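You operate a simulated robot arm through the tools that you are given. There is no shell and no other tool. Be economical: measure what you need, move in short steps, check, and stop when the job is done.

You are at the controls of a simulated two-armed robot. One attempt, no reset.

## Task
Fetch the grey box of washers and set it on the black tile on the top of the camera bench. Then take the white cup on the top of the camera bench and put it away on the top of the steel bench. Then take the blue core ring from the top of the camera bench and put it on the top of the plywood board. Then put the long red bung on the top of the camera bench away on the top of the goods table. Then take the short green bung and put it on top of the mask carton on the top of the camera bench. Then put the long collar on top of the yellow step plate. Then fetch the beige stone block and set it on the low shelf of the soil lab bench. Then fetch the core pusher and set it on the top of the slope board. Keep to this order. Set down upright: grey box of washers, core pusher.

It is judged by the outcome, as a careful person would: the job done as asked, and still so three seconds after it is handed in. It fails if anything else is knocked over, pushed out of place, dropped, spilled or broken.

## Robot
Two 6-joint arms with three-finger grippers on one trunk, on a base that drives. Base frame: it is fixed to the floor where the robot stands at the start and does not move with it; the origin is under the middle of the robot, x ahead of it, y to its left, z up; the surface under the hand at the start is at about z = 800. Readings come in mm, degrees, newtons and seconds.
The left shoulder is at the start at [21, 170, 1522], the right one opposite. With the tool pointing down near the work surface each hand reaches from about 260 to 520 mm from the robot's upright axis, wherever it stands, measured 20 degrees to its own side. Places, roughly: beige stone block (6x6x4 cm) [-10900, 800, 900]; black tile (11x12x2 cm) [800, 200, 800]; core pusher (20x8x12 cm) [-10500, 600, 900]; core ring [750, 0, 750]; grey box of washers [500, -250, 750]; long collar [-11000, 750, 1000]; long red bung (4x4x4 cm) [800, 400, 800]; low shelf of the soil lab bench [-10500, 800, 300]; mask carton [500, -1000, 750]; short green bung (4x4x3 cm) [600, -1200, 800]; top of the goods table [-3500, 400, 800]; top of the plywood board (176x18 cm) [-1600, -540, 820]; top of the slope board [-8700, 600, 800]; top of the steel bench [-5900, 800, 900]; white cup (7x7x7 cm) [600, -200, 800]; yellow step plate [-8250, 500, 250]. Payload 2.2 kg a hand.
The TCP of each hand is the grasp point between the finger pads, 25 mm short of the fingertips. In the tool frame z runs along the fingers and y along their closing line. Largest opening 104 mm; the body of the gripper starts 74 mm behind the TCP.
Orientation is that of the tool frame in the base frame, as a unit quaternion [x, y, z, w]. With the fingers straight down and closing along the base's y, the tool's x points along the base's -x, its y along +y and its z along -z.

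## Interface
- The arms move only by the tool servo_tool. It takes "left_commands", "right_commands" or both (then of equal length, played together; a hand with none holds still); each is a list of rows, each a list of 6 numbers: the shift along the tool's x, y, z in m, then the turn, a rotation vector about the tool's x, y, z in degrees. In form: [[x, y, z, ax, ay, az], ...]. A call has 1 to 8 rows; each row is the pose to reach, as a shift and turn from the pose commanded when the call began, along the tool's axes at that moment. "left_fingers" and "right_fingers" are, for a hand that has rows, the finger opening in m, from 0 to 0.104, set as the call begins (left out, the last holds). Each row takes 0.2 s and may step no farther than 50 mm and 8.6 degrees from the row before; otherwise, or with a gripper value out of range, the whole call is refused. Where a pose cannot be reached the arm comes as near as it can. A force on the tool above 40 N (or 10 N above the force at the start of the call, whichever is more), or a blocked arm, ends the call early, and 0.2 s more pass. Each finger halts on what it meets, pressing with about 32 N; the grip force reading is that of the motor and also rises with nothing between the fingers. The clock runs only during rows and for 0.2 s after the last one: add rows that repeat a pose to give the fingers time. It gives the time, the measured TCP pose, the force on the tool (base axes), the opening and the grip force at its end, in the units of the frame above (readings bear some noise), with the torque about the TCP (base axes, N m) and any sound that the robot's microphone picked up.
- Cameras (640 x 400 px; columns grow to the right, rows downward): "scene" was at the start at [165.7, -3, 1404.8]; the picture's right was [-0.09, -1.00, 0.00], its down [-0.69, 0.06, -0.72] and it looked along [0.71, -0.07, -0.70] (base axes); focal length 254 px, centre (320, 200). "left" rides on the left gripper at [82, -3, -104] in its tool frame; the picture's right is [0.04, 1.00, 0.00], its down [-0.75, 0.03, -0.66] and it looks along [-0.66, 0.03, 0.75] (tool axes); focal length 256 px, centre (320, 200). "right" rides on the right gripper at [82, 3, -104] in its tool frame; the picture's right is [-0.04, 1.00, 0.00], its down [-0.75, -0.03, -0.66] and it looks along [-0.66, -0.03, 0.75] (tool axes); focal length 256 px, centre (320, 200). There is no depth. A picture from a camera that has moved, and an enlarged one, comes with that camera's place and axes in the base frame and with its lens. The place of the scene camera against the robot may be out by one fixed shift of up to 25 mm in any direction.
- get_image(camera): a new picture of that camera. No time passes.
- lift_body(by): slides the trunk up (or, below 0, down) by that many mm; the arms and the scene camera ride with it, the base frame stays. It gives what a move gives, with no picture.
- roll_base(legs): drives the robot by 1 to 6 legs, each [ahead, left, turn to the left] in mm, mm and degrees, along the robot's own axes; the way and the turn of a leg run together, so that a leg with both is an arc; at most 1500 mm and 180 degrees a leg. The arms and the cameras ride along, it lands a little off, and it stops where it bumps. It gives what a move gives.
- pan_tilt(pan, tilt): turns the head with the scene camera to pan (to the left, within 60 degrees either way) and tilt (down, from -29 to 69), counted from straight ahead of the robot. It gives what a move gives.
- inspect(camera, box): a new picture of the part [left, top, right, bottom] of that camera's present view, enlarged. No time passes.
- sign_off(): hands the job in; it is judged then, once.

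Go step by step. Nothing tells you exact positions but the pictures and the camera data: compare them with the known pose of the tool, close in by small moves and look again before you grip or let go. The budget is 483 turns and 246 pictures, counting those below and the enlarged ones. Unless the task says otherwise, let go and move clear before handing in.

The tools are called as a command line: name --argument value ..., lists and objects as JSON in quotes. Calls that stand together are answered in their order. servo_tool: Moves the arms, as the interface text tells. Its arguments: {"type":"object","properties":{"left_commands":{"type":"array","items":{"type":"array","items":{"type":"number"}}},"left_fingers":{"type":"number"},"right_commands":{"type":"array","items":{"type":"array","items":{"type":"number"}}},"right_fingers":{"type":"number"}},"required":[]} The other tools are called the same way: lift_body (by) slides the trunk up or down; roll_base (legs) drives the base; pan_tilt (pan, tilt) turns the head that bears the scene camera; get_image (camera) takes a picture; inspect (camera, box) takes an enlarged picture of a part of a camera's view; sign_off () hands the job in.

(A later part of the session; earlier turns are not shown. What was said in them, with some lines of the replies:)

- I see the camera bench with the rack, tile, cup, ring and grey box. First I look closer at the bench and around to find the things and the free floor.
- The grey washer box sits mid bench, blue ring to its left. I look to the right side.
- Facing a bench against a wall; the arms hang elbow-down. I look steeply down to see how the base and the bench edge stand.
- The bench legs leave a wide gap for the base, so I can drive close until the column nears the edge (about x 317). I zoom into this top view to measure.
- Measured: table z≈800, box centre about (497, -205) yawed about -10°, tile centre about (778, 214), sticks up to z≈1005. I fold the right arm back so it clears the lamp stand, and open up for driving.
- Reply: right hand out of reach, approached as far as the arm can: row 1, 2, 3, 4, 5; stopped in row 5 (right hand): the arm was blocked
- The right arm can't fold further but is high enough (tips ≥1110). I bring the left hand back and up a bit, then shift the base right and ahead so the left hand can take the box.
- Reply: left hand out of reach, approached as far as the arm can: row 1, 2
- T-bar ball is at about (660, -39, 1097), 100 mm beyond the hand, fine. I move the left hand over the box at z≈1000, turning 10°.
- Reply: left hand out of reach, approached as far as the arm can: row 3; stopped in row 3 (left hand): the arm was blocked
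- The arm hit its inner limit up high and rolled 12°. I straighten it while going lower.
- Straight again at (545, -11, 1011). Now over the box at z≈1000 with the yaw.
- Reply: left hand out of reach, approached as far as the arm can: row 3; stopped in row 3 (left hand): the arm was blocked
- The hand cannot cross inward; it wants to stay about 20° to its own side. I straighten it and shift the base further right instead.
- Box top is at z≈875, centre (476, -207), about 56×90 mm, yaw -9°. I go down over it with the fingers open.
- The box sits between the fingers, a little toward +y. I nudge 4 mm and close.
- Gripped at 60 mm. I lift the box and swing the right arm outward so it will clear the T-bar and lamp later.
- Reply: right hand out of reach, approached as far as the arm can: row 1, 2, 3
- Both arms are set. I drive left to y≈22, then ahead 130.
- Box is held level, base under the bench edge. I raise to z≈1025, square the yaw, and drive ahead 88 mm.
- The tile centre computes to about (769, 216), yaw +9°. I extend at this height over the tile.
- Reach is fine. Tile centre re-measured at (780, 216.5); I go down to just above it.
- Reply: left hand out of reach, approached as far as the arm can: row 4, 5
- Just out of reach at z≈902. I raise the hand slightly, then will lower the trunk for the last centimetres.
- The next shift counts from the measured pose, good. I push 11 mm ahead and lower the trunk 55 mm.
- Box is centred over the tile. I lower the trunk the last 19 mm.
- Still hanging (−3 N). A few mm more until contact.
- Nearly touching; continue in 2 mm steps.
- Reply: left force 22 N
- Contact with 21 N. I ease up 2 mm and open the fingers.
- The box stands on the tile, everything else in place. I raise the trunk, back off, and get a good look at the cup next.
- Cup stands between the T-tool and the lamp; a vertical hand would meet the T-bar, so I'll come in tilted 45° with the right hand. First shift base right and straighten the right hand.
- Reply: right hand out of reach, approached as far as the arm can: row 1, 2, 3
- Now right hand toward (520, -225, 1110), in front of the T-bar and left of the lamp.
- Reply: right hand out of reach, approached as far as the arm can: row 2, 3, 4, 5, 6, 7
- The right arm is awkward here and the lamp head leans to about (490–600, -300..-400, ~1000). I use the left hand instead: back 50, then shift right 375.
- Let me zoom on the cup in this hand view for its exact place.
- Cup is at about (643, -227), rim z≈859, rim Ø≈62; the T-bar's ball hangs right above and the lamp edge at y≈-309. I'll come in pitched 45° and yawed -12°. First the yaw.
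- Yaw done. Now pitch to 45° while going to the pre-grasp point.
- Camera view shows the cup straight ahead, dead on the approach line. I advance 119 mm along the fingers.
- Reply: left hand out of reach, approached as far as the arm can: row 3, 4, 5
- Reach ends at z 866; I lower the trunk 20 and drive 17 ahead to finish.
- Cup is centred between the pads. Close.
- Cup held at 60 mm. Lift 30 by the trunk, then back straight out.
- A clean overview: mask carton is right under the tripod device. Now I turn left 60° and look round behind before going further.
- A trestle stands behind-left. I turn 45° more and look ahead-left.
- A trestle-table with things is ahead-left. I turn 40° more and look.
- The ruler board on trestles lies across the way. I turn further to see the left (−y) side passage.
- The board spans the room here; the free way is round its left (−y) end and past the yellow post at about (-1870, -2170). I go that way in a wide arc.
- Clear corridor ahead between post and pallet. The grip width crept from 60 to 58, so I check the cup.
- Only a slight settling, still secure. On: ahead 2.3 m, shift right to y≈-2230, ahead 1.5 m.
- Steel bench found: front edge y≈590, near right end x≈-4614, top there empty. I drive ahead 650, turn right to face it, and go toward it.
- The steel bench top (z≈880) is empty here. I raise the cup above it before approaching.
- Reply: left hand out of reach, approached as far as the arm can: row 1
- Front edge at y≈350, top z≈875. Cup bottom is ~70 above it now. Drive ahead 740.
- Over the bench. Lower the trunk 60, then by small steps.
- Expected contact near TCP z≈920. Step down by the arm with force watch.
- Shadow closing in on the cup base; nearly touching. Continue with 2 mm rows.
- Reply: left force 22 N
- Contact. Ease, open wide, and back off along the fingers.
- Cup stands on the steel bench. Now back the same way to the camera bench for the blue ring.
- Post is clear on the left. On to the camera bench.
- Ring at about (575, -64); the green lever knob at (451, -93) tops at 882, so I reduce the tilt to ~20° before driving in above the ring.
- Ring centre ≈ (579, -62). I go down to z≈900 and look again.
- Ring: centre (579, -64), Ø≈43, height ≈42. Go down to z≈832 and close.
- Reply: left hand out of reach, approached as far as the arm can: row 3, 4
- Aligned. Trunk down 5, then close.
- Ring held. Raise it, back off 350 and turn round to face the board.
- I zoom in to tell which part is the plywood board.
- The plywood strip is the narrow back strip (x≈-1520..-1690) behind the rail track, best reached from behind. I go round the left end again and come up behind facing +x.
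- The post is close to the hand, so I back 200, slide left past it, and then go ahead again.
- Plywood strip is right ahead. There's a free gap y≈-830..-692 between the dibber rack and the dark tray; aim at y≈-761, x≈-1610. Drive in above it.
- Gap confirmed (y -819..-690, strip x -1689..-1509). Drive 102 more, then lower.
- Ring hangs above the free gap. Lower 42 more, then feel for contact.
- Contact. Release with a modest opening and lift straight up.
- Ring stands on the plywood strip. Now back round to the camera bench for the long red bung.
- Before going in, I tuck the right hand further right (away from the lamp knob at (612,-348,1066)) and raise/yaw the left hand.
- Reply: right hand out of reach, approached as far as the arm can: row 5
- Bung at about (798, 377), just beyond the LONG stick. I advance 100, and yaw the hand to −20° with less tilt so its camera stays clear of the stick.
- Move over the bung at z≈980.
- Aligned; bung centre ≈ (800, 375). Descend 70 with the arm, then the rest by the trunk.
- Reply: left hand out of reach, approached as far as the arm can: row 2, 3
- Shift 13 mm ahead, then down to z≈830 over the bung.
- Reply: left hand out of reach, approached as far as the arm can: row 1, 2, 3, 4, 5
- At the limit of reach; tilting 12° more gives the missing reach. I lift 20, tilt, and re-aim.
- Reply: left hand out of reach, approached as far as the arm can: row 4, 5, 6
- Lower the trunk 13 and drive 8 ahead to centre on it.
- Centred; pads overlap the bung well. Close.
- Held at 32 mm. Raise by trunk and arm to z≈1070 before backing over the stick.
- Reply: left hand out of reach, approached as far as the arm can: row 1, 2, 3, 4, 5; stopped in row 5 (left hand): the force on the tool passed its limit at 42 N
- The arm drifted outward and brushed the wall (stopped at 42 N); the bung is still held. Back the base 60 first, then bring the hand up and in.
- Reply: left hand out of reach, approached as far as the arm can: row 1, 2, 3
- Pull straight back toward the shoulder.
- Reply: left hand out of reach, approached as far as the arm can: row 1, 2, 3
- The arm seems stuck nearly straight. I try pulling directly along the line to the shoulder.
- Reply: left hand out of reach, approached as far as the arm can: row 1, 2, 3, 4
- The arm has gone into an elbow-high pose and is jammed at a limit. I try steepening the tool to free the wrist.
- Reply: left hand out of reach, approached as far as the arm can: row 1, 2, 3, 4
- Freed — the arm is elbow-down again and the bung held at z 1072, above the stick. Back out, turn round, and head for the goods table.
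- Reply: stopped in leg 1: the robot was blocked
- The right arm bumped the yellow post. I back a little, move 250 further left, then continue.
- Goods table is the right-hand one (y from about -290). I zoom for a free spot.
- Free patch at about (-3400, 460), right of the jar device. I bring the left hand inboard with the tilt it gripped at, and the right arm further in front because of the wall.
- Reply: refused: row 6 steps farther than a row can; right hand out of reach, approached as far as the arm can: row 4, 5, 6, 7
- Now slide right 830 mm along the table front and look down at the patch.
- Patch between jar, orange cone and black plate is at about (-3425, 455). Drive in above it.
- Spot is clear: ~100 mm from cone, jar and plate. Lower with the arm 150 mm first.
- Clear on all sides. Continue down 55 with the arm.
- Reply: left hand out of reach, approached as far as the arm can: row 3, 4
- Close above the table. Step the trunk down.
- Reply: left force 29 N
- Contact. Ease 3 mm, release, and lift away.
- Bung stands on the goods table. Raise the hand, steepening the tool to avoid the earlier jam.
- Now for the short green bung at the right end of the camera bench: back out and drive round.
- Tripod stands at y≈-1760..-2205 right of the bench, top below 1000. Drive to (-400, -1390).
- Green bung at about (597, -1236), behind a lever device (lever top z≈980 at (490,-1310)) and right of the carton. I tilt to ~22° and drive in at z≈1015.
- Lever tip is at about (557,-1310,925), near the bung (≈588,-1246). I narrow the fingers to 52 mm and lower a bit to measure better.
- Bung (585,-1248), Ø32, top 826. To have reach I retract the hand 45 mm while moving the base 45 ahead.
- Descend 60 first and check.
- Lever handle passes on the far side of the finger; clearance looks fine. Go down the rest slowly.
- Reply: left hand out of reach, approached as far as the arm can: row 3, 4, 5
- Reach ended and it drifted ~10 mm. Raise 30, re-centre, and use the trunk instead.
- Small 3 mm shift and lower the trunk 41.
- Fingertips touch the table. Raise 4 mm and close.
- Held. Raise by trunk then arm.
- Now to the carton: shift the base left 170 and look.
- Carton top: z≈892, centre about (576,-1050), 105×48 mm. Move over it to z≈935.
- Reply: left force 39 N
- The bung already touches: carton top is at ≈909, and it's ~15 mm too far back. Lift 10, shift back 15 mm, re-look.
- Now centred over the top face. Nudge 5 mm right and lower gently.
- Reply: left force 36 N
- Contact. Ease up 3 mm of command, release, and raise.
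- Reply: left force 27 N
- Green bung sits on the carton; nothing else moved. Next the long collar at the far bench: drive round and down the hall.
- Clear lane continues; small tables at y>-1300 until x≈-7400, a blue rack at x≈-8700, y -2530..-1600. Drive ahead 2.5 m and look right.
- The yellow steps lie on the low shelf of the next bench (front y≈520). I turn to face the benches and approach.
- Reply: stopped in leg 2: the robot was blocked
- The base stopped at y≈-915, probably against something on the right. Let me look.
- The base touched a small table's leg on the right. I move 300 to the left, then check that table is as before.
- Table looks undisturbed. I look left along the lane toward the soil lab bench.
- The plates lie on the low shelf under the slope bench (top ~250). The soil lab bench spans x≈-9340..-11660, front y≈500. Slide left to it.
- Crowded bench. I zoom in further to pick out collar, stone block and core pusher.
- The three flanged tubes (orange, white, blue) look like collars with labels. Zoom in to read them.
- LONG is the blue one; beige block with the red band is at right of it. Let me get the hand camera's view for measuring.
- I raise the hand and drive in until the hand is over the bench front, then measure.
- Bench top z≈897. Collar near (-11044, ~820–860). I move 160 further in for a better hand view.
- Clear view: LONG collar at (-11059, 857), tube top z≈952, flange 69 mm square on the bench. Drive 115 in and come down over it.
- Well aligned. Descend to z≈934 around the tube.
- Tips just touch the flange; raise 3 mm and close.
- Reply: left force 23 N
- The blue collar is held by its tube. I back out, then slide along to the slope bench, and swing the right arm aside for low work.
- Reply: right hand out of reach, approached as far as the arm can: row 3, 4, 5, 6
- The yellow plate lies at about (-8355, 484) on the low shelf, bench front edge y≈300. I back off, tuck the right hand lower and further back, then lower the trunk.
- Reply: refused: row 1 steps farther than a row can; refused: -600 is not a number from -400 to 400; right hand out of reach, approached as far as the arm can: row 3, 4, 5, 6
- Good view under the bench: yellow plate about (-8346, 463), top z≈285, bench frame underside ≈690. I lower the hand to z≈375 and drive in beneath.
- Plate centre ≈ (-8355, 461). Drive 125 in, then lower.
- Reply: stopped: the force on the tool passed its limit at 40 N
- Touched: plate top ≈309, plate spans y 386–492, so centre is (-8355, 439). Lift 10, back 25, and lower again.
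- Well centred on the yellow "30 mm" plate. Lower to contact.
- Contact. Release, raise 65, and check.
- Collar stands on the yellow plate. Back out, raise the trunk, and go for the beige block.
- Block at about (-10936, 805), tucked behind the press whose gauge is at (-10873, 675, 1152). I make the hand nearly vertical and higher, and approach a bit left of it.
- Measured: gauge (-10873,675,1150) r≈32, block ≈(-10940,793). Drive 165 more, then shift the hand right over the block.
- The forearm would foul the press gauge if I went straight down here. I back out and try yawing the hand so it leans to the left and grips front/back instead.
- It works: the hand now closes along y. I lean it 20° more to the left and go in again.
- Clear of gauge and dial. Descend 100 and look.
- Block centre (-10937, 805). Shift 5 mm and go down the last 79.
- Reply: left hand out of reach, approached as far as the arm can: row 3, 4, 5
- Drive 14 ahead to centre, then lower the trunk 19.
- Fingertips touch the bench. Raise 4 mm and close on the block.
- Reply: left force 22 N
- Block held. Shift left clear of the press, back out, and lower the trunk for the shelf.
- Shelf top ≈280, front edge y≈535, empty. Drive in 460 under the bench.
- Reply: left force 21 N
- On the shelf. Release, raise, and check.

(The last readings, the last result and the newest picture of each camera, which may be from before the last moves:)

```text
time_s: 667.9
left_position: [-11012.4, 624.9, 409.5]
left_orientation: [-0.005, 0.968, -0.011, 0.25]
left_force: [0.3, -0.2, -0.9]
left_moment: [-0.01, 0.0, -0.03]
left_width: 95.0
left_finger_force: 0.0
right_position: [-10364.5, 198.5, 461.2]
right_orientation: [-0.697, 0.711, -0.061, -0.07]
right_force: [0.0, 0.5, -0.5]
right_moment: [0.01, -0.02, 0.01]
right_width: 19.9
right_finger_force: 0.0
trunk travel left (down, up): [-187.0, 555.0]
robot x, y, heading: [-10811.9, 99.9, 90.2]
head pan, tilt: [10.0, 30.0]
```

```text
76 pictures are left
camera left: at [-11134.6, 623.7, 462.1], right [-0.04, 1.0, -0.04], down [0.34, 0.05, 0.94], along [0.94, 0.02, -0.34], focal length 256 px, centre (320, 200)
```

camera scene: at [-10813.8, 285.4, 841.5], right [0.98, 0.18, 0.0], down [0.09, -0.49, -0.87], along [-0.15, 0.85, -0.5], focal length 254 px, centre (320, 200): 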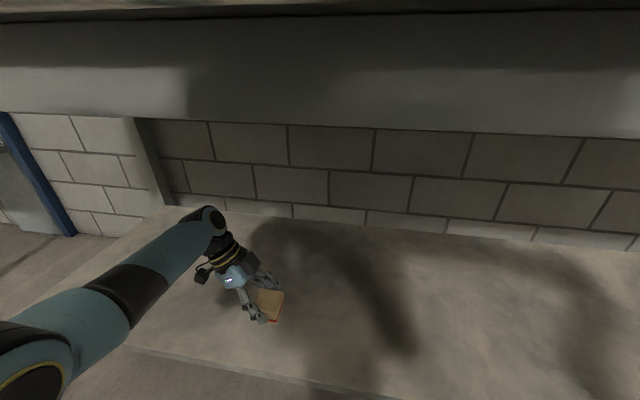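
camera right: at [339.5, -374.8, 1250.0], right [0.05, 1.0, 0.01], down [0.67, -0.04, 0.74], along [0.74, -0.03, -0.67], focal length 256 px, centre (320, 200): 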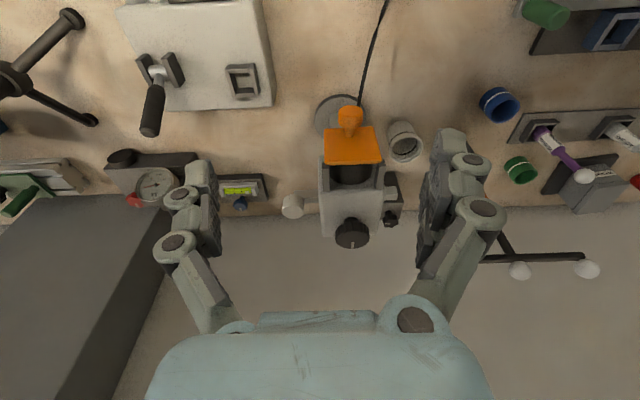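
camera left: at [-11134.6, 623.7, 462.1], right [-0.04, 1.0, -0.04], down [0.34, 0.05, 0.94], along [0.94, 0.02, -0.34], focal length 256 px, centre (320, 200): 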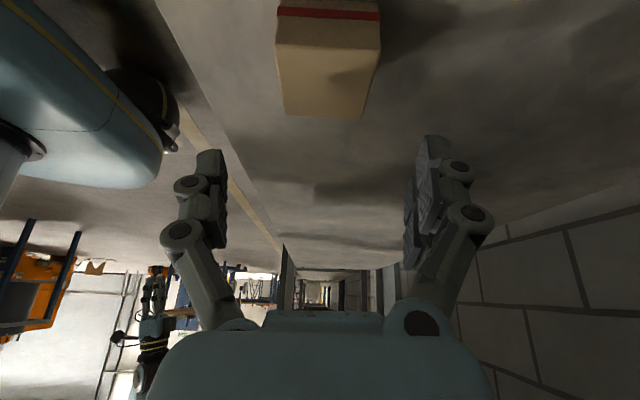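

Beige block is on the low shelf. Now the core pusher (blue base with the black handle near (-10490, 607)). Back out, raise, and turn the hand straight again.

roll_base --legs '[[-560, 0, 0]]'

lift_body --by 300

lift_body --by 255

servo_tool --left_commands '[[0, 0, 0, -4.0, -0.2, -7.3], [0, 0, 0, -8.1, -0.4, -14.6], [0, 0, 0, -12.1, -0.6, -22], [0, 0, 0, -16.2, -0.8, -29.3], [0, 0, 0, -20.2, -1, -36.6], [0, 0, 0, -24.3, -1.2, -43.9], [0, 0, 0, -28.3, -1.4, -51.3], [0, 0, 0, -32.4, -1.6, -58.6]]' --left_fingers 0.07

servo_tool --left_commands '[[0, 0, 0, -3.7, -0.2, -6.7], [0, 0, 0, -7.4, -0.3, -13.4], [0, 0, 0, -11.1, -0.5, -20.1], [0, 0, 0, -11.1, -0.5, -20.1]]'

```text
time_s: 671.1
left_position: [-11009.0, 65.9, 411.8]
left_orientation: [0.001, 0.968, -0.012, 0.25]
left_force: [-0.3, 0.3, 0.4]
left_moment: [0.02, 0.01, 0.0]
left_width: 95.0
left_finger_force: 0.1
right_position: [-10366.0, -369.1, 463.4]
right_orientation: [-0.692, 0.716, -0.06, -0.071]
right_force: [-0.6, 0.1, -0.1]
right_moment: [0.02, -0.02, 0.02]
right_width: 19.7
right_finger_force: 0.1
trunk travel left (down, up): [-187.0, 555.0]
robot x, y, heading: [-10811.6, -464.3, 89.4]
head pan, tilt: [10.0, 30.0]
```

```text
time_s: 674.1
left_position: [-11008.7, 65.7, 711.2]
left_orientation: [0.001, 0.968, -0.012, 0.249]
left_force: [-0.5, -0.5, -0.5]
left_moment: [0.03, -0.04, 0.01]
left_width: 94.9
left_finger_force: 0.1
right_position: [-10365.8, -368.5, 761.3]
right_orientation: [-0.692, 0.716, -0.061, -0.071]
right_force: [-0.5, 0.4, -0.2]
right_moment: [-0.01, 0.01, -0.01]
right_width: 20.1
right_finger_force: 0.1
trunk travel left (down, up): [-487.0, 255.0]
robot x, y, heading: [-10817.6, -461.2, 89.3]
head pan, tilt: [10.0, 30.0]
```

```text
time_s: 676.7
left_position: [-11009.3, 65.3, 966.7]
left_orientation: [0.002, 0.968, -0.012, 0.25]
left_force: [-0.2, 0.5, 0.0]
left_moment: [-0.01, 0.03, 0.0]
left_width: 94.8
left_finger_force: 0.1
right_position: [-10365.2, -369.9, 1016.9]
right_orientation: [-0.692, 0.716, -0.059, -0.07]
right_force: [0.2, -0.2, 1.1]
right_moment: [0.0, 0.02, 0.01]
right_width: 19.9
right_finger_force: 0.0
trunk travel left (down, up): [-742.0, 0.0]
robot x, y, heading: [-10812.2, -460.0, 89.2]
head pan, tilt: [10.0, 30.0]
```

```text
time_s: 678.5
left_position: [-11009.5, 65.1, 966.4]
left_orientation: [-0.534, 0.808, 0.128, 0.216]
left_force: [-0.3, 1.3, -0.3]
left_moment: [0.04, 0.01, -0.01]
left_width: 70.1
left_finger_force: 0.1
right_position: [-10365.5, -369.4, 1016.9]
right_orientation: [-0.692, 0.716, -0.06, -0.071]
right_force: [0.7, 0.8, 0.3]
right_moment: [-0.01, 0.0, 0.02]
right_width: 20.0
right_finger_force: 0.0
trunk travel left (down, up): [-742.0, 0.0]
robot x, y, heading: [-10818.2, -460.9, 89.3]
head pan, tilt: [10.0, 30.0]
```

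```text
time_s: 679.5
left_position: [-11008.4, 65.8, 965.4]
left_orientation: [-0.684, 0.686, 0.167, 0.186]
left_force: [0.2, -0.4, -0.5]
left_moment: [0.03, 0.03, -0.02]
left_width: 70.1
left_finger_force: 0.1
right_position: [-10365.3, -370.1, 1017.0]
right_orientation: [-0.692, 0.716, -0.059, -0.071]
right_force: [0.4, -0.3, 0.0]
right_moment: [-0.01, 0.0, 0.02]
right_width: 20.1
right_finger_force: 0.1
trunk travel left (down, up): [-742.0, 0.0]
robot x, y, heading: [-10817.3, -462.7, 89.2]
head pan, tilt: [10.0, 30.0]
```

Hand straight, pitched 29°. Raise it, slide right 447, and drive in to view the core pusher.

servo_tool --left_commands '[[-0.019, -0.001, -0.035, 0, 0, 0], [-0.039, -0.002, -0.07, 0, 0, 0], [-0.058, -0.003, -0.105, 0, 0, 0]]'

roll_base --legs '[[0, -447, 0.8], [380, 0, 0]]'

get_image --camera "left"

```text
time_s: 680.3
left_position: [-11011.0, 64.2, 1087.9]
left_orientation: [-0.683, 0.687, 0.167, 0.185]
left_force: [0.5, 0.0, -0.4]
left_moment: [0.0, -0.03, 0.03]
left_width: 69.9
left_finger_force: 0.2
right_position: [-10365.2, -369.9, 1017.0]
right_orientation: [-0.692, 0.716, -0.06, -0.071]
right_force: [0.4, -0.6, 0.0]
right_moment: [-0.02, -0.03, 0.0]
right_width: 20.1
right_finger_force: 0.0
trunk travel left (down, up): [-742.0, 0.0]
robot x, y, heading: [-10812.0, -458.9, 89.3]
head pan, tilt: [10.0, 30.0]
```

```text
time_s: 685.0
left_position: [-10557.8, 434.7, 1086.9]
left_orientation: [-0.684, 0.685, 0.168, 0.185]
left_force: [-0.3, -0.3, -0.4]
left_moment: [-0.02, -0.01, 0.02]
left_width: 70.0
left_finger_force: 0.0
right_position: [-9910.3, 3.1, 1017.6]
right_orientation: [-0.693, 0.715, -0.06, -0.071]
right_force: [0.6, -0.3, 0.0]
right_moment: [-0.01, -0.03, -0.02]
right_width: 19.9
right_finger_force: 0.1
trunk travel left (down, up): [-742.0, 0.0]
robot x, y, heading: [-10358.7, -91.6, 89.5]
head pan, tilt: [10.0, 30.0]
```

```text
75 pictures are left
camera left: at [-10556.7, 314.4, 1138.9], right [-1.0, -0.03, -0.04], down [-0.05, 0.34, 0.94], along [-0.01, 0.94, -0.34], focal length 256 px, centre (320, 200)
```

left: 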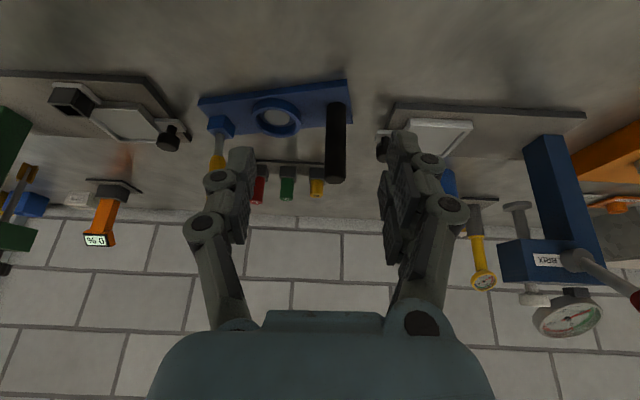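

Handle of the core pusher: (-10576, 587), z 915–1012, Ø24; base yawed 13°. Drive in over it and match the yaw.

roll_base --legs '[[152, 18, 0.3]]'

servo_tool --left_commands '[[0, 0, 0, -3.1, -0.2, -5.7], [0, 0, 0, -6.3, -0.3, -11.4], [0, 0, 0, -6.3, -0.3, -11.4]]' --left_fingers 0.06

get_image --camera "left"

```text
time_s: 686.4
left_position: [-10577.6, 587.8, 1086.2]
left_orientation: [0.686, -0.684, -0.168, -0.185]
left_force: [0.2, -0.2, 0.1]
left_moment: [-0.03, 0.02, -0.05]
left_width: 70.2
left_finger_force: 0.0
right_position: [-9926.9, 157.8, 1017.1]
right_orientation: [-0.695, 0.713, -0.061, -0.071]
right_force: [0.1, 0.0, -1.0]
right_moment: [-0.04, 0.0, -0.02]
right_width: 19.7
right_finger_force: 0.0
trunk travel left (down, up): [-742.0, 0.0]
robot x, y, heading: [-10376.4, 65.2, 89.9]
head pan, tilt: [10.0, 30.0]
```

```text
time_s: 687.2
left_position: [-10577.5, 586.8, 1085.9]
left_orientation: [0.759, -0.601, -0.188, -0.165]
left_force: [0.0, 0.3, 0.8]
left_moment: [0.02, 0.0, -0.01]
left_width: 60.2
left_finger_force: 0.1
right_position: [-9928.4, 157.7, 1017.4]
right_orientation: [-0.694, 0.713, -0.06, -0.071]
right_force: [-0.8, 0.4, -0.1]
right_moment: [0.02, 0.02, 0.01]
right_width: 19.9
right_finger_force: 0.1
trunk travel left (down, up): [-742.0, 0.0]
robot x, y, heading: [-10379.6, 61.0, 89.8]
head pan, tilt: [10.0, 30.0]
```

```text
74 pictures are left
camera left: at [-10547.7, 470.1, 1138.6], right [-0.97, -0.26, -0.04], down [-0.13, 0.32, 0.94], along [-0.23, 0.91, -0.34], focal length 256 px, centre (320, 200)
```

left: 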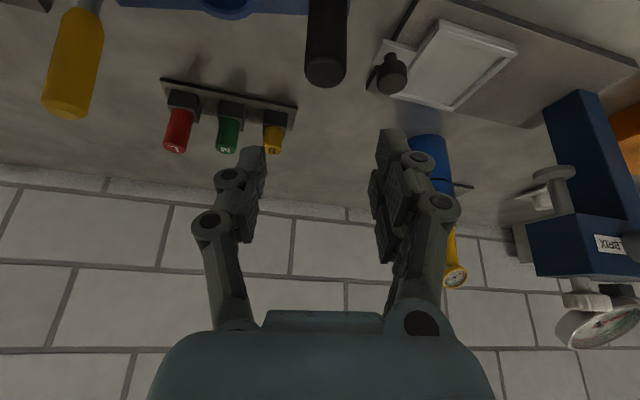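

Aligned with the handle. Descend 128 around it.

servo_tool --left_commands '[[0.0155, 0.001, 0.028, 0, 0, 0], [0.031, 0.0015, 0.056, 0, 0, 0], [0.0465, 0.002, 0.084, 0, 0, 0], [0.062, 0.003, 0.112, 0, 0, 0], [0.062, 0.003, 0.112, 0, 0, 0]]'

get_image --camera "left"

```text
time_s: 688.4
left_position: [-10577.2, 587.1, 960.9]
left_orientation: [0.759, -0.602, -0.188, -0.165]
left_force: [0.5, -0.1, 0.7]
left_moment: [0.01, 0.0, 0.02]
left_width: 59.9
left_finger_force: 0.0
right_position: [-9928.3, 157.8, 1017.7]
right_orientation: [-0.694, 0.714, -0.06, -0.071]
right_force: [-1.1, 0.7, -1.5]
right_moment: [0.0, 0.0, -0.02]
right_width: 19.8
right_finger_force: 0.1
trunk travel left (down, up): [-742.0, 0.0]
robot x, y, heading: [-10376.2, 64.6, 89.6]
head pan, tilt: [10.0, 30.0]
```

```text
73 pictures are left
camera left: at [-10547.5, 469.6, 1012.0], right [-0.97, -0.26, -0.04], down [-0.13, 0.32, 0.94], along [-0.23, 0.91, -0.34], focal length 256 px, centre (320, 200)
```

left: 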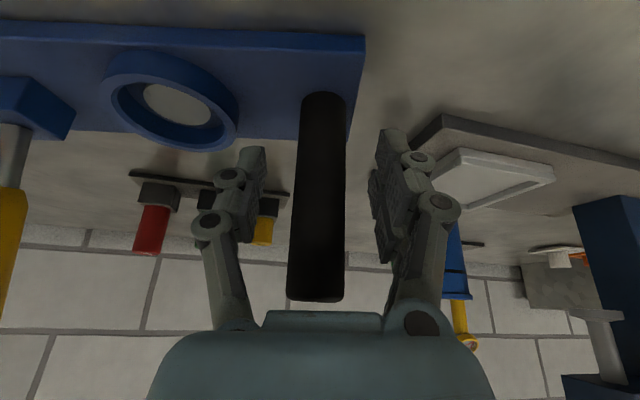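

Handle is between the pads. Close and try a small lift.

servo_tool --left_commands '[[0, 0, 0, 0, 0, 0], [0, 0, 0, 0, 0, 0], [0, 0, 0, 0, 0, 0], [0, 0, 0, 0, 0, 0]]' --left_fingers 0.005

servo_tool --left_commands '[[-0.0048, 0, -0.0088, 0, 0, 0], [-0.0097, 0, -0.0175, 0, 0, 0]]'

get_image --camera "left"

```text
time_s: 689.4
left_position: [-10576.7, 587.6, 960.7]
left_orientation: [0.759, -0.602, -0.188, -0.165]
left_force: [-0.7, 0.7, 0.7]
left_moment: [-0.02, 0.31, -0.06]
left_width: 25.1
left_finger_force: 31.9
right_position: [-9927.5, 158.2, 1016.4]
right_orientation: [-0.695, 0.713, -0.06, -0.071]
right_force: [0.8, 0.5, -0.4]
right_moment: [-0.02, 0.01, 0.01]
right_width: 20.2
right_finger_force: 0.0
trunk travel left (down, up): [-742.0, 0.0]
robot x, y, heading: [-10375.5, 63.2, 89.5]
head pan, tilt: [10.0, 30.0]
```

```text
time_s: 690.0
left_position: [-10577.8, 587.7, 980.0]
left_orientation: [0.759, -0.603, -0.186, -0.163]
left_force: [0.4, -0.3, -4.3]
left_moment: [-0.04, 0.35, -0.01]
left_width: 25.1
left_finger_force: 31.9
right_position: [-9928.0, 159.5, 1017.9]
right_orientation: [-0.694, 0.714, -0.061, -0.071]
right_force: [0.2, 0.2, 0.8]
right_moment: [0.0, 0.0, -0.01]
right_width: 20.2
right_finger_force: 0.2
trunk travel left (down, up): [-742.0, 0.0]
robot x, y, heading: [-10374.6, 59.6, 89.8]
head pan, tilt: [10.0, 30.0]
```

```text
72 pictures are left
camera left: at [-10549.0, 469.7, 1031.4], right [-0.97, -0.26, -0.04], down [-0.13, 0.32, 0.94], along [-0.23, 0.91, -0.34], focal length 256 px, centre (320, 200)
```

left: 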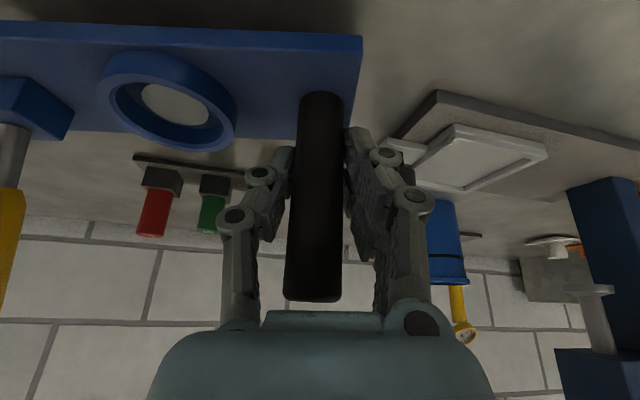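

It lifts level (4.3 N). Raise fully, back out, and go to the slope board.

servo_tool --left_commands '[[-0.0135, -0.001, -0.0245, 0, 0, 0], [-0.027, -0.0015, -0.049, 0, 0, 0], [-0.04, -0.002, -0.0735, 0, 0, 0], [-0.053, -0.003, -0.096, 0, 0, 0]]'

roll_base --legs '[[-560, 0, 0], [0, -1000, 0], [0, -700, 0]]'

pan_tilt --pan 10 --tilt 40

get_image --camera "scene"

get_image --camera "left"

```text
time_s: 691.0
left_position: [-10574.8, 588.3, 1088.5]
left_orientation: [0.758, -0.602, -0.187, -0.165]
left_force: [0.0, -0.2, -4.5]
left_moment: [-0.07, 0.32, 0.0]
left_width: 25.2
left_finger_force: 32.0
right_position: [-9927.4, 158.0, 1017.3]
right_orientation: [-0.695, 0.713, -0.061, -0.071]
right_force: [0.5, -0.3, 0.2]
right_moment: [0.03, -0.01, 0.02]
right_width: 19.9
right_finger_force: 0.0
trunk travel left (down, up): [-742.0, 0.0]
robot x, y, heading: [-10380.3, 63.1, 89.8]
head pan, tilt: [10.0, 30.0]
```

```text
time_s: 702.4
left_position: [-8893.1, 13.4, 1088.7]
left_orientation: [0.755, -0.606, -0.187, -0.166]
left_force: [0.3, 0.1, -5.0]
left_moment: [-0.07, 0.35, 0.02]
left_width: 25.2
left_finger_force: 32.2
right_position: [-8249.9, -422.8, 1016.7]
right_orientation: [-0.691, 0.717, -0.061, -0.072]
right_force: [0.0, 0.2, 0.8]
right_moment: [0.02, 0.04, -0.01]
right_width: 19.8
right_finger_force: 0.0
trunk travel left (down, up): [-742.0, 0.0]
robot x, y, heading: [-8696.4, -517.4, 89.1]
head pan, tilt: [10.0, 30.0]
```

```text
time_s: 703.1
left_position: [-8894.4, 13.8, 1089.1]
left_orientation: [0.756, -0.605, -0.187, -0.165]
left_force: [0.4, 0.3, -4.5]
left_moment: [-0.03, 0.35, -0.01]
left_width: 25.2
left_finger_force: 32.3
right_position: [-8250.0, -422.4, 1016.5]
right_orientation: [-0.691, 0.717, -0.06, -0.071]
right_force: [-0.3, -0.2, -0.3]
right_moment: [-0.02, -0.04, -0.02]
right_width: 20.0
right_finger_force: 0.0
trunk travel left (down, up): [-742.0, 0.0]
robot x, y, heading: [-8694.6, -515.6, 88.8]
head pan, tilt: [10.0, 40.0]
```

```text
71 pictures are left
camera scene: at [-8697.8, -354.9, 1438.8], right [0.99, 0.16, 0.0], down [0.1, -0.63, -0.77], along [-0.12, 0.76, -0.64], focal length 254 px, centre (320, 200)
```

scene: 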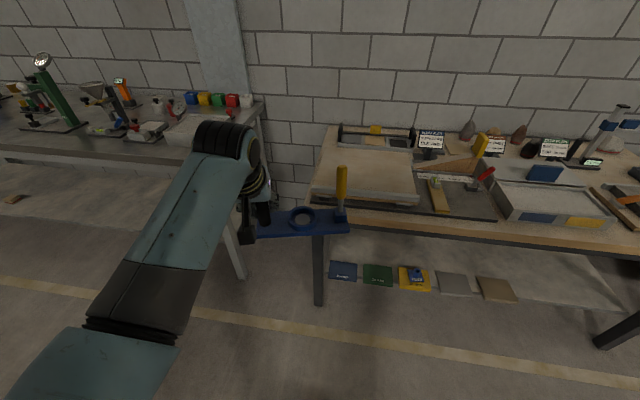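

```text
70 pictures are left
camera left: at [-8866.0, -103.9, 1140.7], right [-0.97, -0.25, -0.04], down [-0.12, 0.32, 0.94], along [-0.22, 0.91, -0.34], focal length 256 px, centre (320, 200)
```

left: 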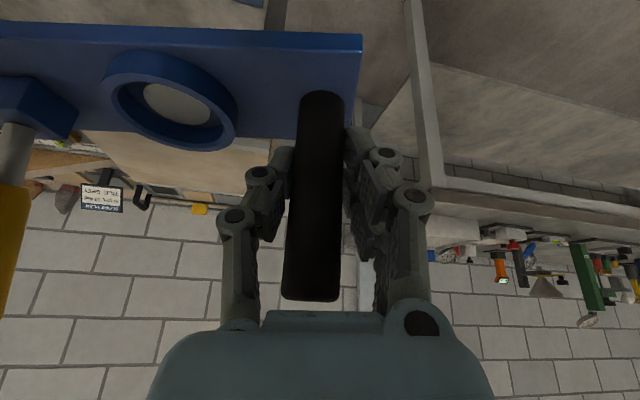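

The tan board on the left of this bench is the slope board. Zoom to see its tilt and what's on it.

inspect --camera "scene" --box '[290, 110, 500, 240]'

```text
3.05 times, centred on (395, 175) of scene
camera zoom: at [-8697.8, -354.9, 1438.8], right [0.99, 0.16, 0.0], down [0.1, -0.63, -0.77], along [-0.12, 0.76, -0.64], focal length 773 px, centre (91, 276)
```

zoom: 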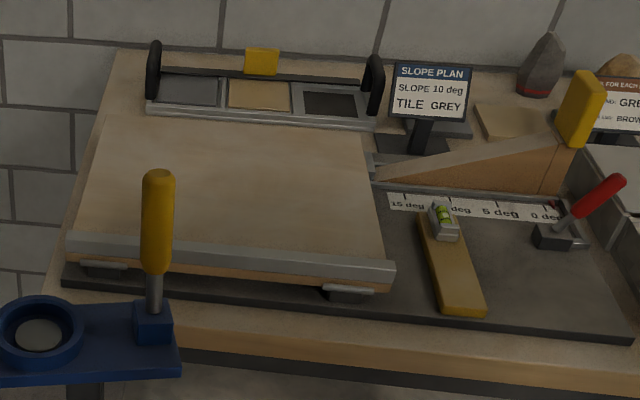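

Board spans about x -8837..-8445, y 414..730. I aim the pusher's base at its middle: handle at about (-8716, 565).

roll_base --legs '[[0, -178, 1.0], [400, 0, 0]]'

get_image --camera "scene"

```text
time_s: 706.7
left_position: [-8722.3, 407.3, 1089.1]
left_orientation: [0.761, -0.599, -0.188, -0.165]
left_force: [0.1, -0.3, -4.0]
left_moment: [-0.09, 0.33, 0.02]
left_width: 25.1
left_finger_force: 31.6
right_position: [-8071.1, -17.7, 1017.9]
right_orientation: [-0.696, 0.712, -0.061, -0.071]
right_force: [0.2, 0.4, -1.1]
right_moment: [-0.01, 0.01, -0.01]
right_width: 19.6
right_finger_force: 0.1
trunk travel left (down, up): [-742.0, 0.0]
robot x, y, heading: [-8515.6, -117.5, 90.3]
head pan, tilt: [10.0, 40.0]
```

```text
68 pictures are left
camera scene: at [-8518.8, 41.7, 1438.7], right [0.98, 0.18, 0.0], down [0.11, -0.63, -0.77], along [-0.14, 0.75, -0.64], focal length 254 px, centre (320, 200)
```

scene: 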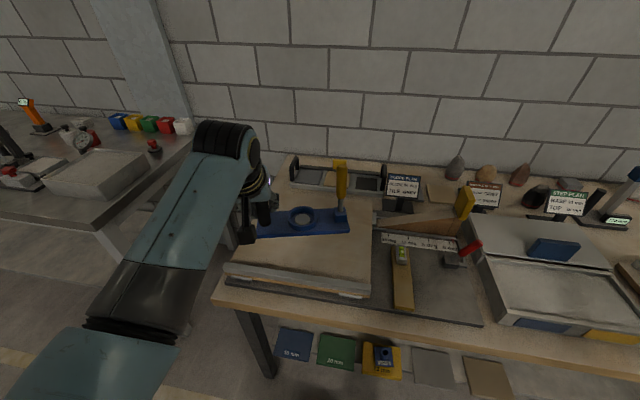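

Front edge of the board is about z 859. Drive 158 in and lower 125 by the trunk.

roll_base --legs '[[158, -5, 0]]'

lift_body --by -125

get_image --camera "scene"

get_image --camera "left"

```text
time_s: 708.1
left_position: [-8717.3, 559.9, 1089.2]
left_orientation: [0.761, -0.599, -0.188, -0.163]
left_force: [0.4, 0.1, -4.6]
left_moment: [-0.08, 0.36, -0.03]
left_width: 25.3
left_finger_force: 32.1
right_position: [-8065.8, 136.5, 1017.4]
right_orientation: [-0.697, 0.711, -0.061, -0.071]
right_force: [0.1, 0.2, 0.1]
right_moment: [-0.05, 0.0, -0.04]
right_width: 20.2
right_finger_force: 0.2
trunk travel left (down, up): [-742.0, 0.0]
robot x, y, heading: [-8514.5, 38.4, 90.2]
head pan, tilt: [10.0, 40.0]
```

```text
time_s: 709.6
left_position: [-8718.0, 559.8, 963.3]
left_orientation: [0.761, -0.599, -0.189, -0.165]
left_force: [-0.3, 0.4, -4.8]
left_moment: [-0.06, 0.33, 0.02]
left_width: 25.1
left_finger_force: 32.3
right_position: [-8066.8, 135.6, 891.4]
right_orientation: [-0.698, 0.71, -0.061, -0.071]
right_force: [-0.9, -0.2, -0.3]
right_moment: [-0.03, 0.01, 0.02]
right_width: 20.1
right_finger_force: 0.1
trunk travel left (down, up): [-617.0, 125.0]
robot x, y, heading: [-8510.6, 36.1, 90.2]
head pan, tilt: [10.0, 40.0]
```

```text
67 pictures are left
camera scene: at [-8514.5, 195.1, 1313.6], right [0.98, 0.18, 0.0], down [0.11, -0.63, -0.77], along [-0.14, 0.75, -0.64], focal length 254 px, centre (320, 200)
```

scene: 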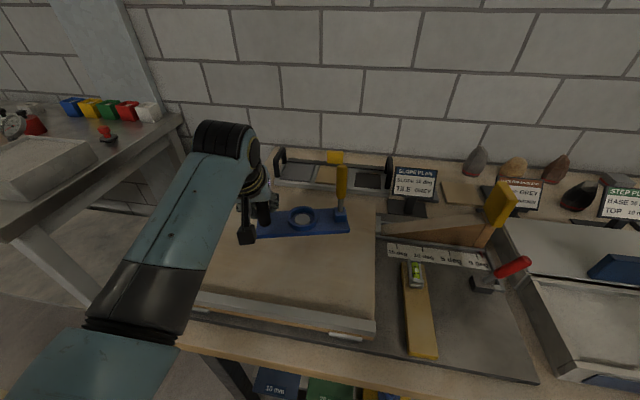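

```text
66 pictures are left
camera left: at [-8687.4, 442.8, 1015.8], right [-0.96, -0.26, -0.04], down [-0.13, 0.32, 0.94], along [-0.23, 0.91, -0.34], focal length 256 px, centre (320, 200)
```

left: 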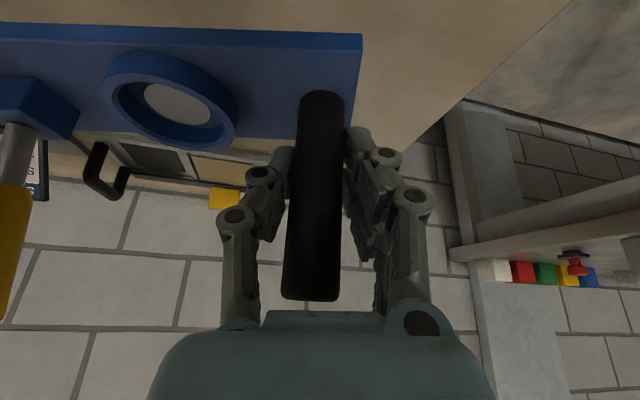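

Board's far edge is y≈681; I back 20 mm to centre, then lower in steps.

roll_base --legs '[[-20, 0, 0]]'

lift_body --by -30

inspect --camera "scene" --box '[190, 110, 410, 310]'

```text
time_s: 710.4
left_position: [-8718.3, 539.9, 963.5]
left_orientation: [0.761, -0.598, -0.189, -0.165]
left_force: [0.3, -1.0, -4.3]
left_moment: [-0.08, 0.31, 0.0]
left_width: 25.3
left_finger_force: 32.3
right_position: [-8066.2, 115.0, 893.1]
right_orientation: [-0.697, 0.711, -0.061, -0.07]
right_force: [-0.7, -0.1, 0.5]
right_moment: [0.05, 0.02, 0.0]
right_width: 19.9
right_finger_force: 0.2
trunk travel left (down, up): [-617.0, 125.0]
robot x, y, heading: [-8516.5, 16.4, 90.1]
head pan, tilt: [10.0, 40.0]
```

```text
time_s: 711.2
left_position: [-8717.5, 539.8, 933.2]
left_orientation: [0.761, -0.599, -0.187, -0.162]
left_force: [0.7, 1.1, -4.4]
left_moment: [-0.09, 0.38, -0.01]
left_width: 24.9
left_finger_force: 32.0
right_position: [-8066.2, 116.3, 862.4]
right_orientation: [-0.697, 0.711, -0.061, -0.07]
right_force: [0.0, 0.0, 0.6]
right_moment: [-0.03, -0.02, -0.01]
right_width: 20.0
right_finger_force: 0.1
trunk travel left (down, up): [-587.0, 155.0]
robot x, y, heading: [-8516.4, 18.2, 90.4]
head pan, tilt: [10.0, 40.0]
```

```text
2.00 times, centred on (300, 210) of scene
camera zoom: at [-8514.5, 175.5, 1283.3], right [0.98, 0.18, 0.0], down [0.11, -0.63, -0.77], along [-0.14, 0.75, -0.64], focal length 507 px, centre (360, 180)
```

zoom: 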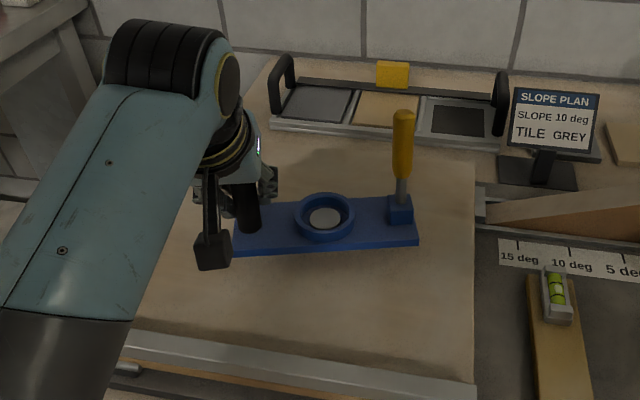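

Nearly down, well placed. Small steps.

lift_body --by -8

lift_body --by -5

lift_body --by -4

```text
time_s: 711.7
left_position: [-8717.3, 539.3, 925.2]
left_orientation: [0.761, -0.599, -0.189, -0.164]
left_force: [-0.4, -0.3, -4.0]
left_moment: [-0.09, 0.32, -0.02]
left_width: 25.0
left_finger_force: 31.6
right_position: [-8066.3, 116.8, 853.6]
right_orientation: [-0.697, 0.711, -0.061, -0.071]
right_force: [0.1, 0.6, 0.4]
right_moment: [0.0, -0.01, 0.0]
right_width: 20.0
right_finger_force: 0.0
trunk travel left (down, up): [-579.0, 163.0]
robot x, y, heading: [-8514.9, 14.9, 90.1]
head pan, tilt: [10.0, 40.0]
```

```text
time_s: 712.3
left_position: [-8717.4, 539.2, 920.4]
left_orientation: [0.761, -0.599, -0.188, -0.163]
left_force: [0.1, -0.3, -4.1]
left_moment: [-0.06, 0.33, -0.05]
left_width: 25.1
left_finger_force: 32.0
right_position: [-8064.6, 115.9, 849.9]
right_orientation: [-0.697, 0.711, -0.061, -0.071]
right_force: [-0.2, 0.0, -0.2]
right_moment: [-0.02, 0.01, 0.01]
right_width: 19.9
right_finger_force: 0.1
trunk travel left (down, up): [-574.0, 168.0]
robot x, y, heading: [-8512.7, 16.9, 90.1]
head pan, tilt: [10.0, 40.0]
```

```text
time_s: 712.8
left_position: [-8717.5, 539.3, 916.3]
left_orientation: [0.761, -0.599, -0.188, -0.164]
left_force: [0.0, -0.3, -4.8]
left_moment: [-0.08, 0.31, -0.01]
left_width: 25.2
left_finger_force: 32.6
right_position: [-8065.5, 115.2, 845.2]
right_orientation: [-0.697, 0.711, -0.061, -0.071]
right_force: [-0.4, -0.2, -0.2]
right_moment: [0.02, 0.01, -0.01]
right_width: 20.0
right_finger_force: 0.0
trunk travel left (down, up): [-570.0, 172.0]
robot x, y, heading: [-8510.4, 13.3, 90.3]
head pan, tilt: [10.0, 40.0]
```

lift_body --by -6

lift_body --by -5

inspect --camera "scene" --box '[210, 110, 410, 310]'

```text
time_s: 713.4
left_position: [-8717.5, 539.5, 910.3]
left_orientation: [0.761, -0.599, -0.188, -0.163]
left_force: [0.5, 0.0, -5.1]
left_moment: [-0.09, 0.31, -0.02]
left_width: 25.1
left_finger_force: 32.3
right_position: [-8065.0, 116.6, 839.0]
right_orientation: [-0.698, 0.71, -0.061, -0.071]
right_force: [-0.6, -0.1, 0.3]
right_moment: [0.05, 0.01, -0.03]
right_width: 20.0
right_finger_force: 0.1
trunk travel left (down, up): [-564.0, 178.0]
robot x, y, heading: [-8514.7, 15.8, 90.3]
head pan, tilt: [10.0, 40.0]
```

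```text
time_s: 713.9
left_position: [-8716.7, 538.9, 905.1]
left_orientation: [0.761, -0.599, -0.188, -0.163]
left_force: [0.2, -0.3, -4.3]
left_moment: [-0.07, 0.37, -0.01]
left_width: 25.1
left_finger_force: 32.0
right_position: [-8066.5, 115.7, 835.2]
right_orientation: [-0.698, 0.71, -0.061, -0.071]
right_force: [-0.1, 0.0, 0.5]
right_moment: [-0.01, -0.03, 0.02]
right_width: 19.8
right_finger_force: 0.1
trunk travel left (down, up): [-559.0, 183.0]
robot x, y, heading: [-8514.1, 17.9, 90.2]
head pan, tilt: [10.0, 40.0]
```

```text
2.00 times, centred on (310, 210) of scene
camera zoom: at [-8514.5, 175.5, 1255.1], right [0.98, 0.18, 0.0], down [0.11, -0.63, -0.77], along [-0.14, 0.75, -0.64], focal length 507 px, centre (340, 180)
```

zoom: 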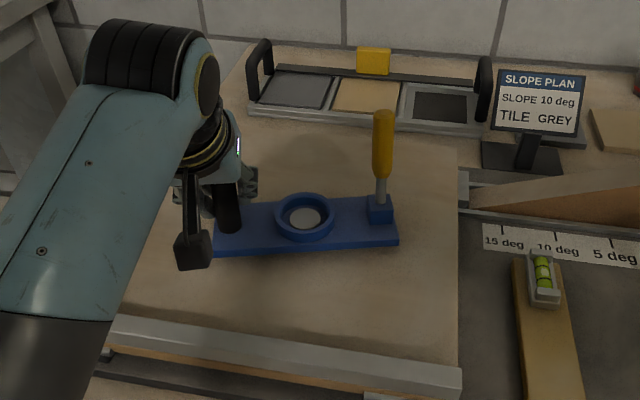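

lift_body --by -6

lift_body --by -5

```text
time_s: 714.4
left_position: [-8717.6, 538.7, 899.6]
left_orientation: [0.762, -0.598, -0.189, -0.163]
left_force: [-0.5, 0.0, -4.8]
left_moment: [-0.1, 0.32, 0.0]
left_width: 25.4
left_finger_force: 32.1
right_position: [-8066.0, 115.8, 828.2]
right_orientation: [-0.697, 0.711, -0.061, -0.07]
right_force: [0.0, 0.7, 0.2]
right_moment: [0.06, -0.02, -0.05]
right_width: 19.9
right_finger_force: 0.0
trunk travel left (down, up): [-553.0, 189.0]
robot x, y, heading: [-8511.6, 11.5, 90.2]
head pan, tilt: [10.0, 40.0]
```

```text
time_s: 715.0
left_position: [-8718.0, 539.6, 894.8]
left_orientation: [0.761, -0.599, -0.188, -0.163]
left_force: [0.5, -0.1, -4.5]
left_moment: [-0.1, 0.3, -0.02]
left_width: 24.9
left_finger_force: 32.3
right_position: [-8066.0, 116.2, 822.6]
right_orientation: [-0.697, 0.711, -0.061, -0.071]
right_force: [-0.1, -0.4, 0.7]
right_moment: [0.01, 0.01, -0.05]
right_width: 19.9
right_finger_force: 0.1
trunk travel left (down, up): [-548.0, 194.0]
robot x, y, heading: [-8511.0, 15.5, 90.0]
head pan, tilt: [10.0, 40.0]
```

lift_body --by -5

lift_body --by -4

get_image --camera "left"

```text
time_s: 715.5
left_position: [-8717.3, 541.2, 892.5]
left_orientation: [0.761, -0.598, -0.191, -0.166]
left_force: [-1.3, -2.0, 15.1]
left_moment: [-0.98, 0.06, 0.01]
left_width: 24.9
left_finger_force: 32.0
right_position: [-8066.4, 115.2, 817.8]
right_orientation: [-0.698, 0.711, -0.059, -0.071]
right_force: [0.5, -0.4, -0.5]
right_moment: [0.0, 0.01, 0.0]
right_width: 19.8
right_finger_force: 0.0
trunk travel left (down, up): [-543.0, 199.0]
robot x, y, heading: [-8514.9, 14.3, 90.1]
head pan, tilt: [10.0, 40.0]
```

```text
time_s: 716.0
left_position: [-8717.2, 539.5, 889.8]
left_orientation: [0.76, -0.598, -0.192, -0.167]
left_force: [-4.2, 3.8, 31.8]
left_moment: [-0.04, 0.47, -0.08]
left_width: 25.2
left_finger_force: 31.7
right_position: [-8066.6, 113.3, 813.8]
right_orientation: [-0.697, 0.711, -0.059, -0.071]
right_force: [0.2, 0.2, 0.3]
right_moment: [0.01, -0.03, -0.01]
right_width: 19.9
right_finger_force: 0.0
trunk travel left (down, up): [-539.0, 203.0]
robot x, y, heading: [-8513.2, 16.8, 90.1]
head pan, tilt: [10.0, 40.0]
```

```text
63 pictures are left
camera left: at [-8687.4, 422.7, 940.4], right [-0.96, -0.26, -0.04], down [-0.13, 0.31, 0.94], along [-0.23, 0.91, -0.34], focal length 256 px, centre (320, 200)
```

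left: 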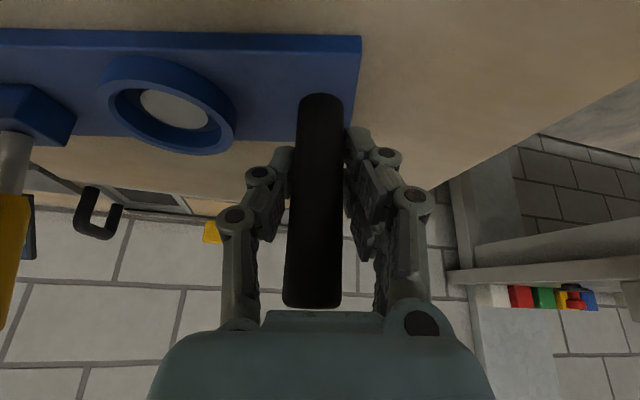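

Seated on the board. Ease 4 mm and release; then raise straight up.

lift_body --by 4

servo_tool --left_commands '[[0, 0, 0, 0, 0, 0], [0, 0, 0, 0, 0, 0], [0, 0, 0, 0, 0, 0]]' --left_fingers 0.06

lift_body --by 190

get_image --camera "scene"

```text
time_s: 716.6
left_position: [-8718.0, 538.1, 889.4]
left_orientation: [0.761, -0.599, -0.188, -0.163]
left_force: [-2.1, 6.6, 15.4]
left_moment: [0.23, 0.45, -0.09]
left_width: 24.8
left_finger_force: 32.2
right_position: [-8065.8, 115.5, 817.9]
right_orientation: [-0.697, 0.71, -0.061, -0.072]
right_force: [-0.3, -0.4, 0.0]
right_moment: [0.01, -0.02, 0.01]
right_width: 19.8
right_finger_force: 0.1
trunk travel left (down, up): [-543.0, 199.0]
robot x, y, heading: [-8511.1, 14.8, 90.2]
head pan, tilt: [10.0, 40.0]
```

```text
time_s: 717.4
left_position: [-8717.6, 538.7, 888.9]
left_orientation: [0.762, -0.599, -0.188, -0.163]
left_force: [0.5, -0.5, 0.5]
left_moment: [0.01, 0.03, 0.03]
left_width: 60.1
left_finger_force: 0.0
right_position: [-8066.5, 115.9, 817.8]
right_orientation: [-0.697, 0.711, -0.061, -0.071]
right_force: [-0.1, 0.6, 0.1]
right_moment: [0.05, -0.03, 0.04]
right_width: 19.8
right_finger_force: 0.1
trunk travel left (down, up): [-543.0, 199.0]
robot x, y, heading: [-8511.1, 12.8, 90.3]
head pan, tilt: [10.0, 40.0]
```

```text
time_s: 719.5
left_position: [-8716.8, 539.0, 1079.7]
left_orientation: [0.761, -0.599, -0.188, -0.164]
left_force: [-0.3, 0.0, 0.2]
left_moment: [-0.02, 0.01, 0.0]
left_width: 60.0
left_finger_force: 0.1
right_position: [-8066.2, 115.4, 1007.2]
right_orientation: [-0.697, 0.711, -0.061, -0.071]
right_force: [-0.8, 0.4, -0.3]
right_moment: [-0.01, -0.02, -0.01]
right_width: 20.0
right_finger_force: 0.1
trunk travel left (down, up): [-733.0, 9.0]
robot x, y, heading: [-8513.0, 17.6, 90.3]
head pan, tilt: [10.0, 40.0]
```

```text
62 pictures are left
camera scene: at [-8514.2, 174.5, 1429.7], right [0.98, 0.18, 0.0], down [0.11, -0.63, -0.77], along [-0.14, 0.75, -0.64], focal length 254 px, centre (320, 200)
```

scene: 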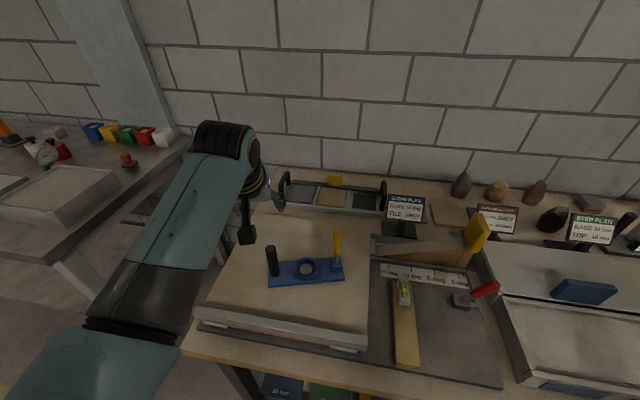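

The core pusher stands upright on the slope board. I back clear and take one last look.

roll_base --legs '[[-500, 0, 0]]'

get_image --camera "scene"

pan_tilt --pan -60 --tilt 25

get_image --camera "scene"

```text
time_s: 722.4
left_position: [-8718.5, 43.6, 1078.7]
left_orientation: [0.764, -0.595, -0.189, -0.162]
left_force: [0.6, 0.1, -1.1]
left_moment: [-0.01, -0.01, 0.01]
left_width: 60.2
left_finger_force: 0.0
right_position: [-8062.5, -373.8, 1007.9]
right_orientation: [-0.701, 0.707, -0.061, -0.07]
right_force: [0.0, 0.9, 0.1]
right_moment: [0.02, 0.03, 0.0]
right_width: 20.3
right_finger_force: 0.0
trunk travel left (down, up): [-733.0, 9.0]
robot x, y, heading: [-8510.6, -479.3, 90.8]
head pan, tilt: [10.0, 40.0]
```

```text
61 pictures are left
camera scene: at [-8511.6, -320.0, 1429.8], right [0.98, 0.19, 0.0], down [0.12, -0.63, -0.77], along [-0.14, 0.75, -0.64], focal length 254 px, centre (320, 200)
```

scene: 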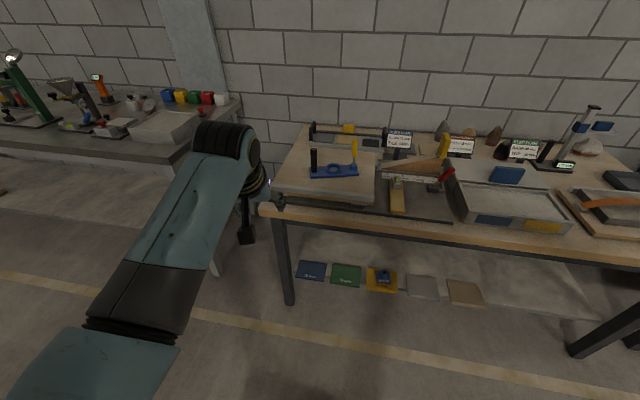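

```text
time_s: 723.8
left_position: [-8718.7, 43.2, 1080.4]
left_orientation: [0.764, -0.594, -0.189, -0.163]
left_force: [-0.2, -1.3, -0.3]
left_moment: [-0.02, 0.02, -0.03]
left_width: 60.1
left_finger_force: 0.0
right_position: [-8063.4, -373.6, 1007.8]
right_orientation: [-0.701, 0.707, -0.061, -0.071]
right_force: [-0.1, 0.3, -0.1]
right_moment: [0.03, -0.01, -0.01]
right_width: 20.2
right_finger_force: 0.1
trunk travel left (down, up): [-733.0, 9.0]
robot x, y, heading: [-8503.8, -477.0, 91.1]
head pan, tilt: [-60.0, 25.0]
```

```text
60 pictures are left
camera scene: at [-8416.5, -355.8, 1453.1], right [0.51, -0.86, 0.0], down [-0.36, -0.22, -0.91], along [0.78, 0.46, -0.42], focal length 254 px, centre (320, 200)
```

scene: 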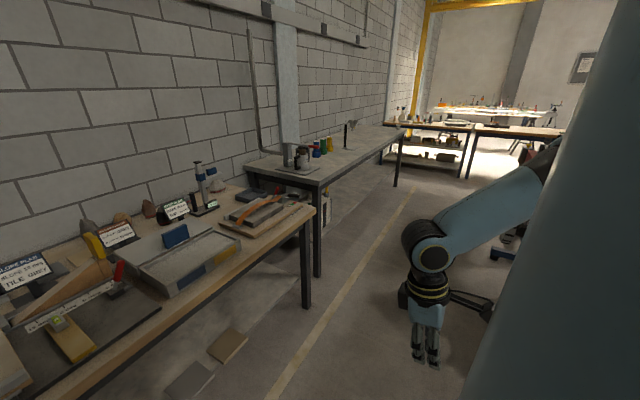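

Everything I can see from here stands in place, with the pusher and collar where they belong. I hand in.

sign_off

```text
The job is handed in.
```

All eight items were set down in the order you asked, and the job is handed in.

Two contacts along the way: the right arm bumped the yellow post, and the base touched a leg of a small table. I saw nothing knocked over afterwards, but I only had a partial view of that table's top.
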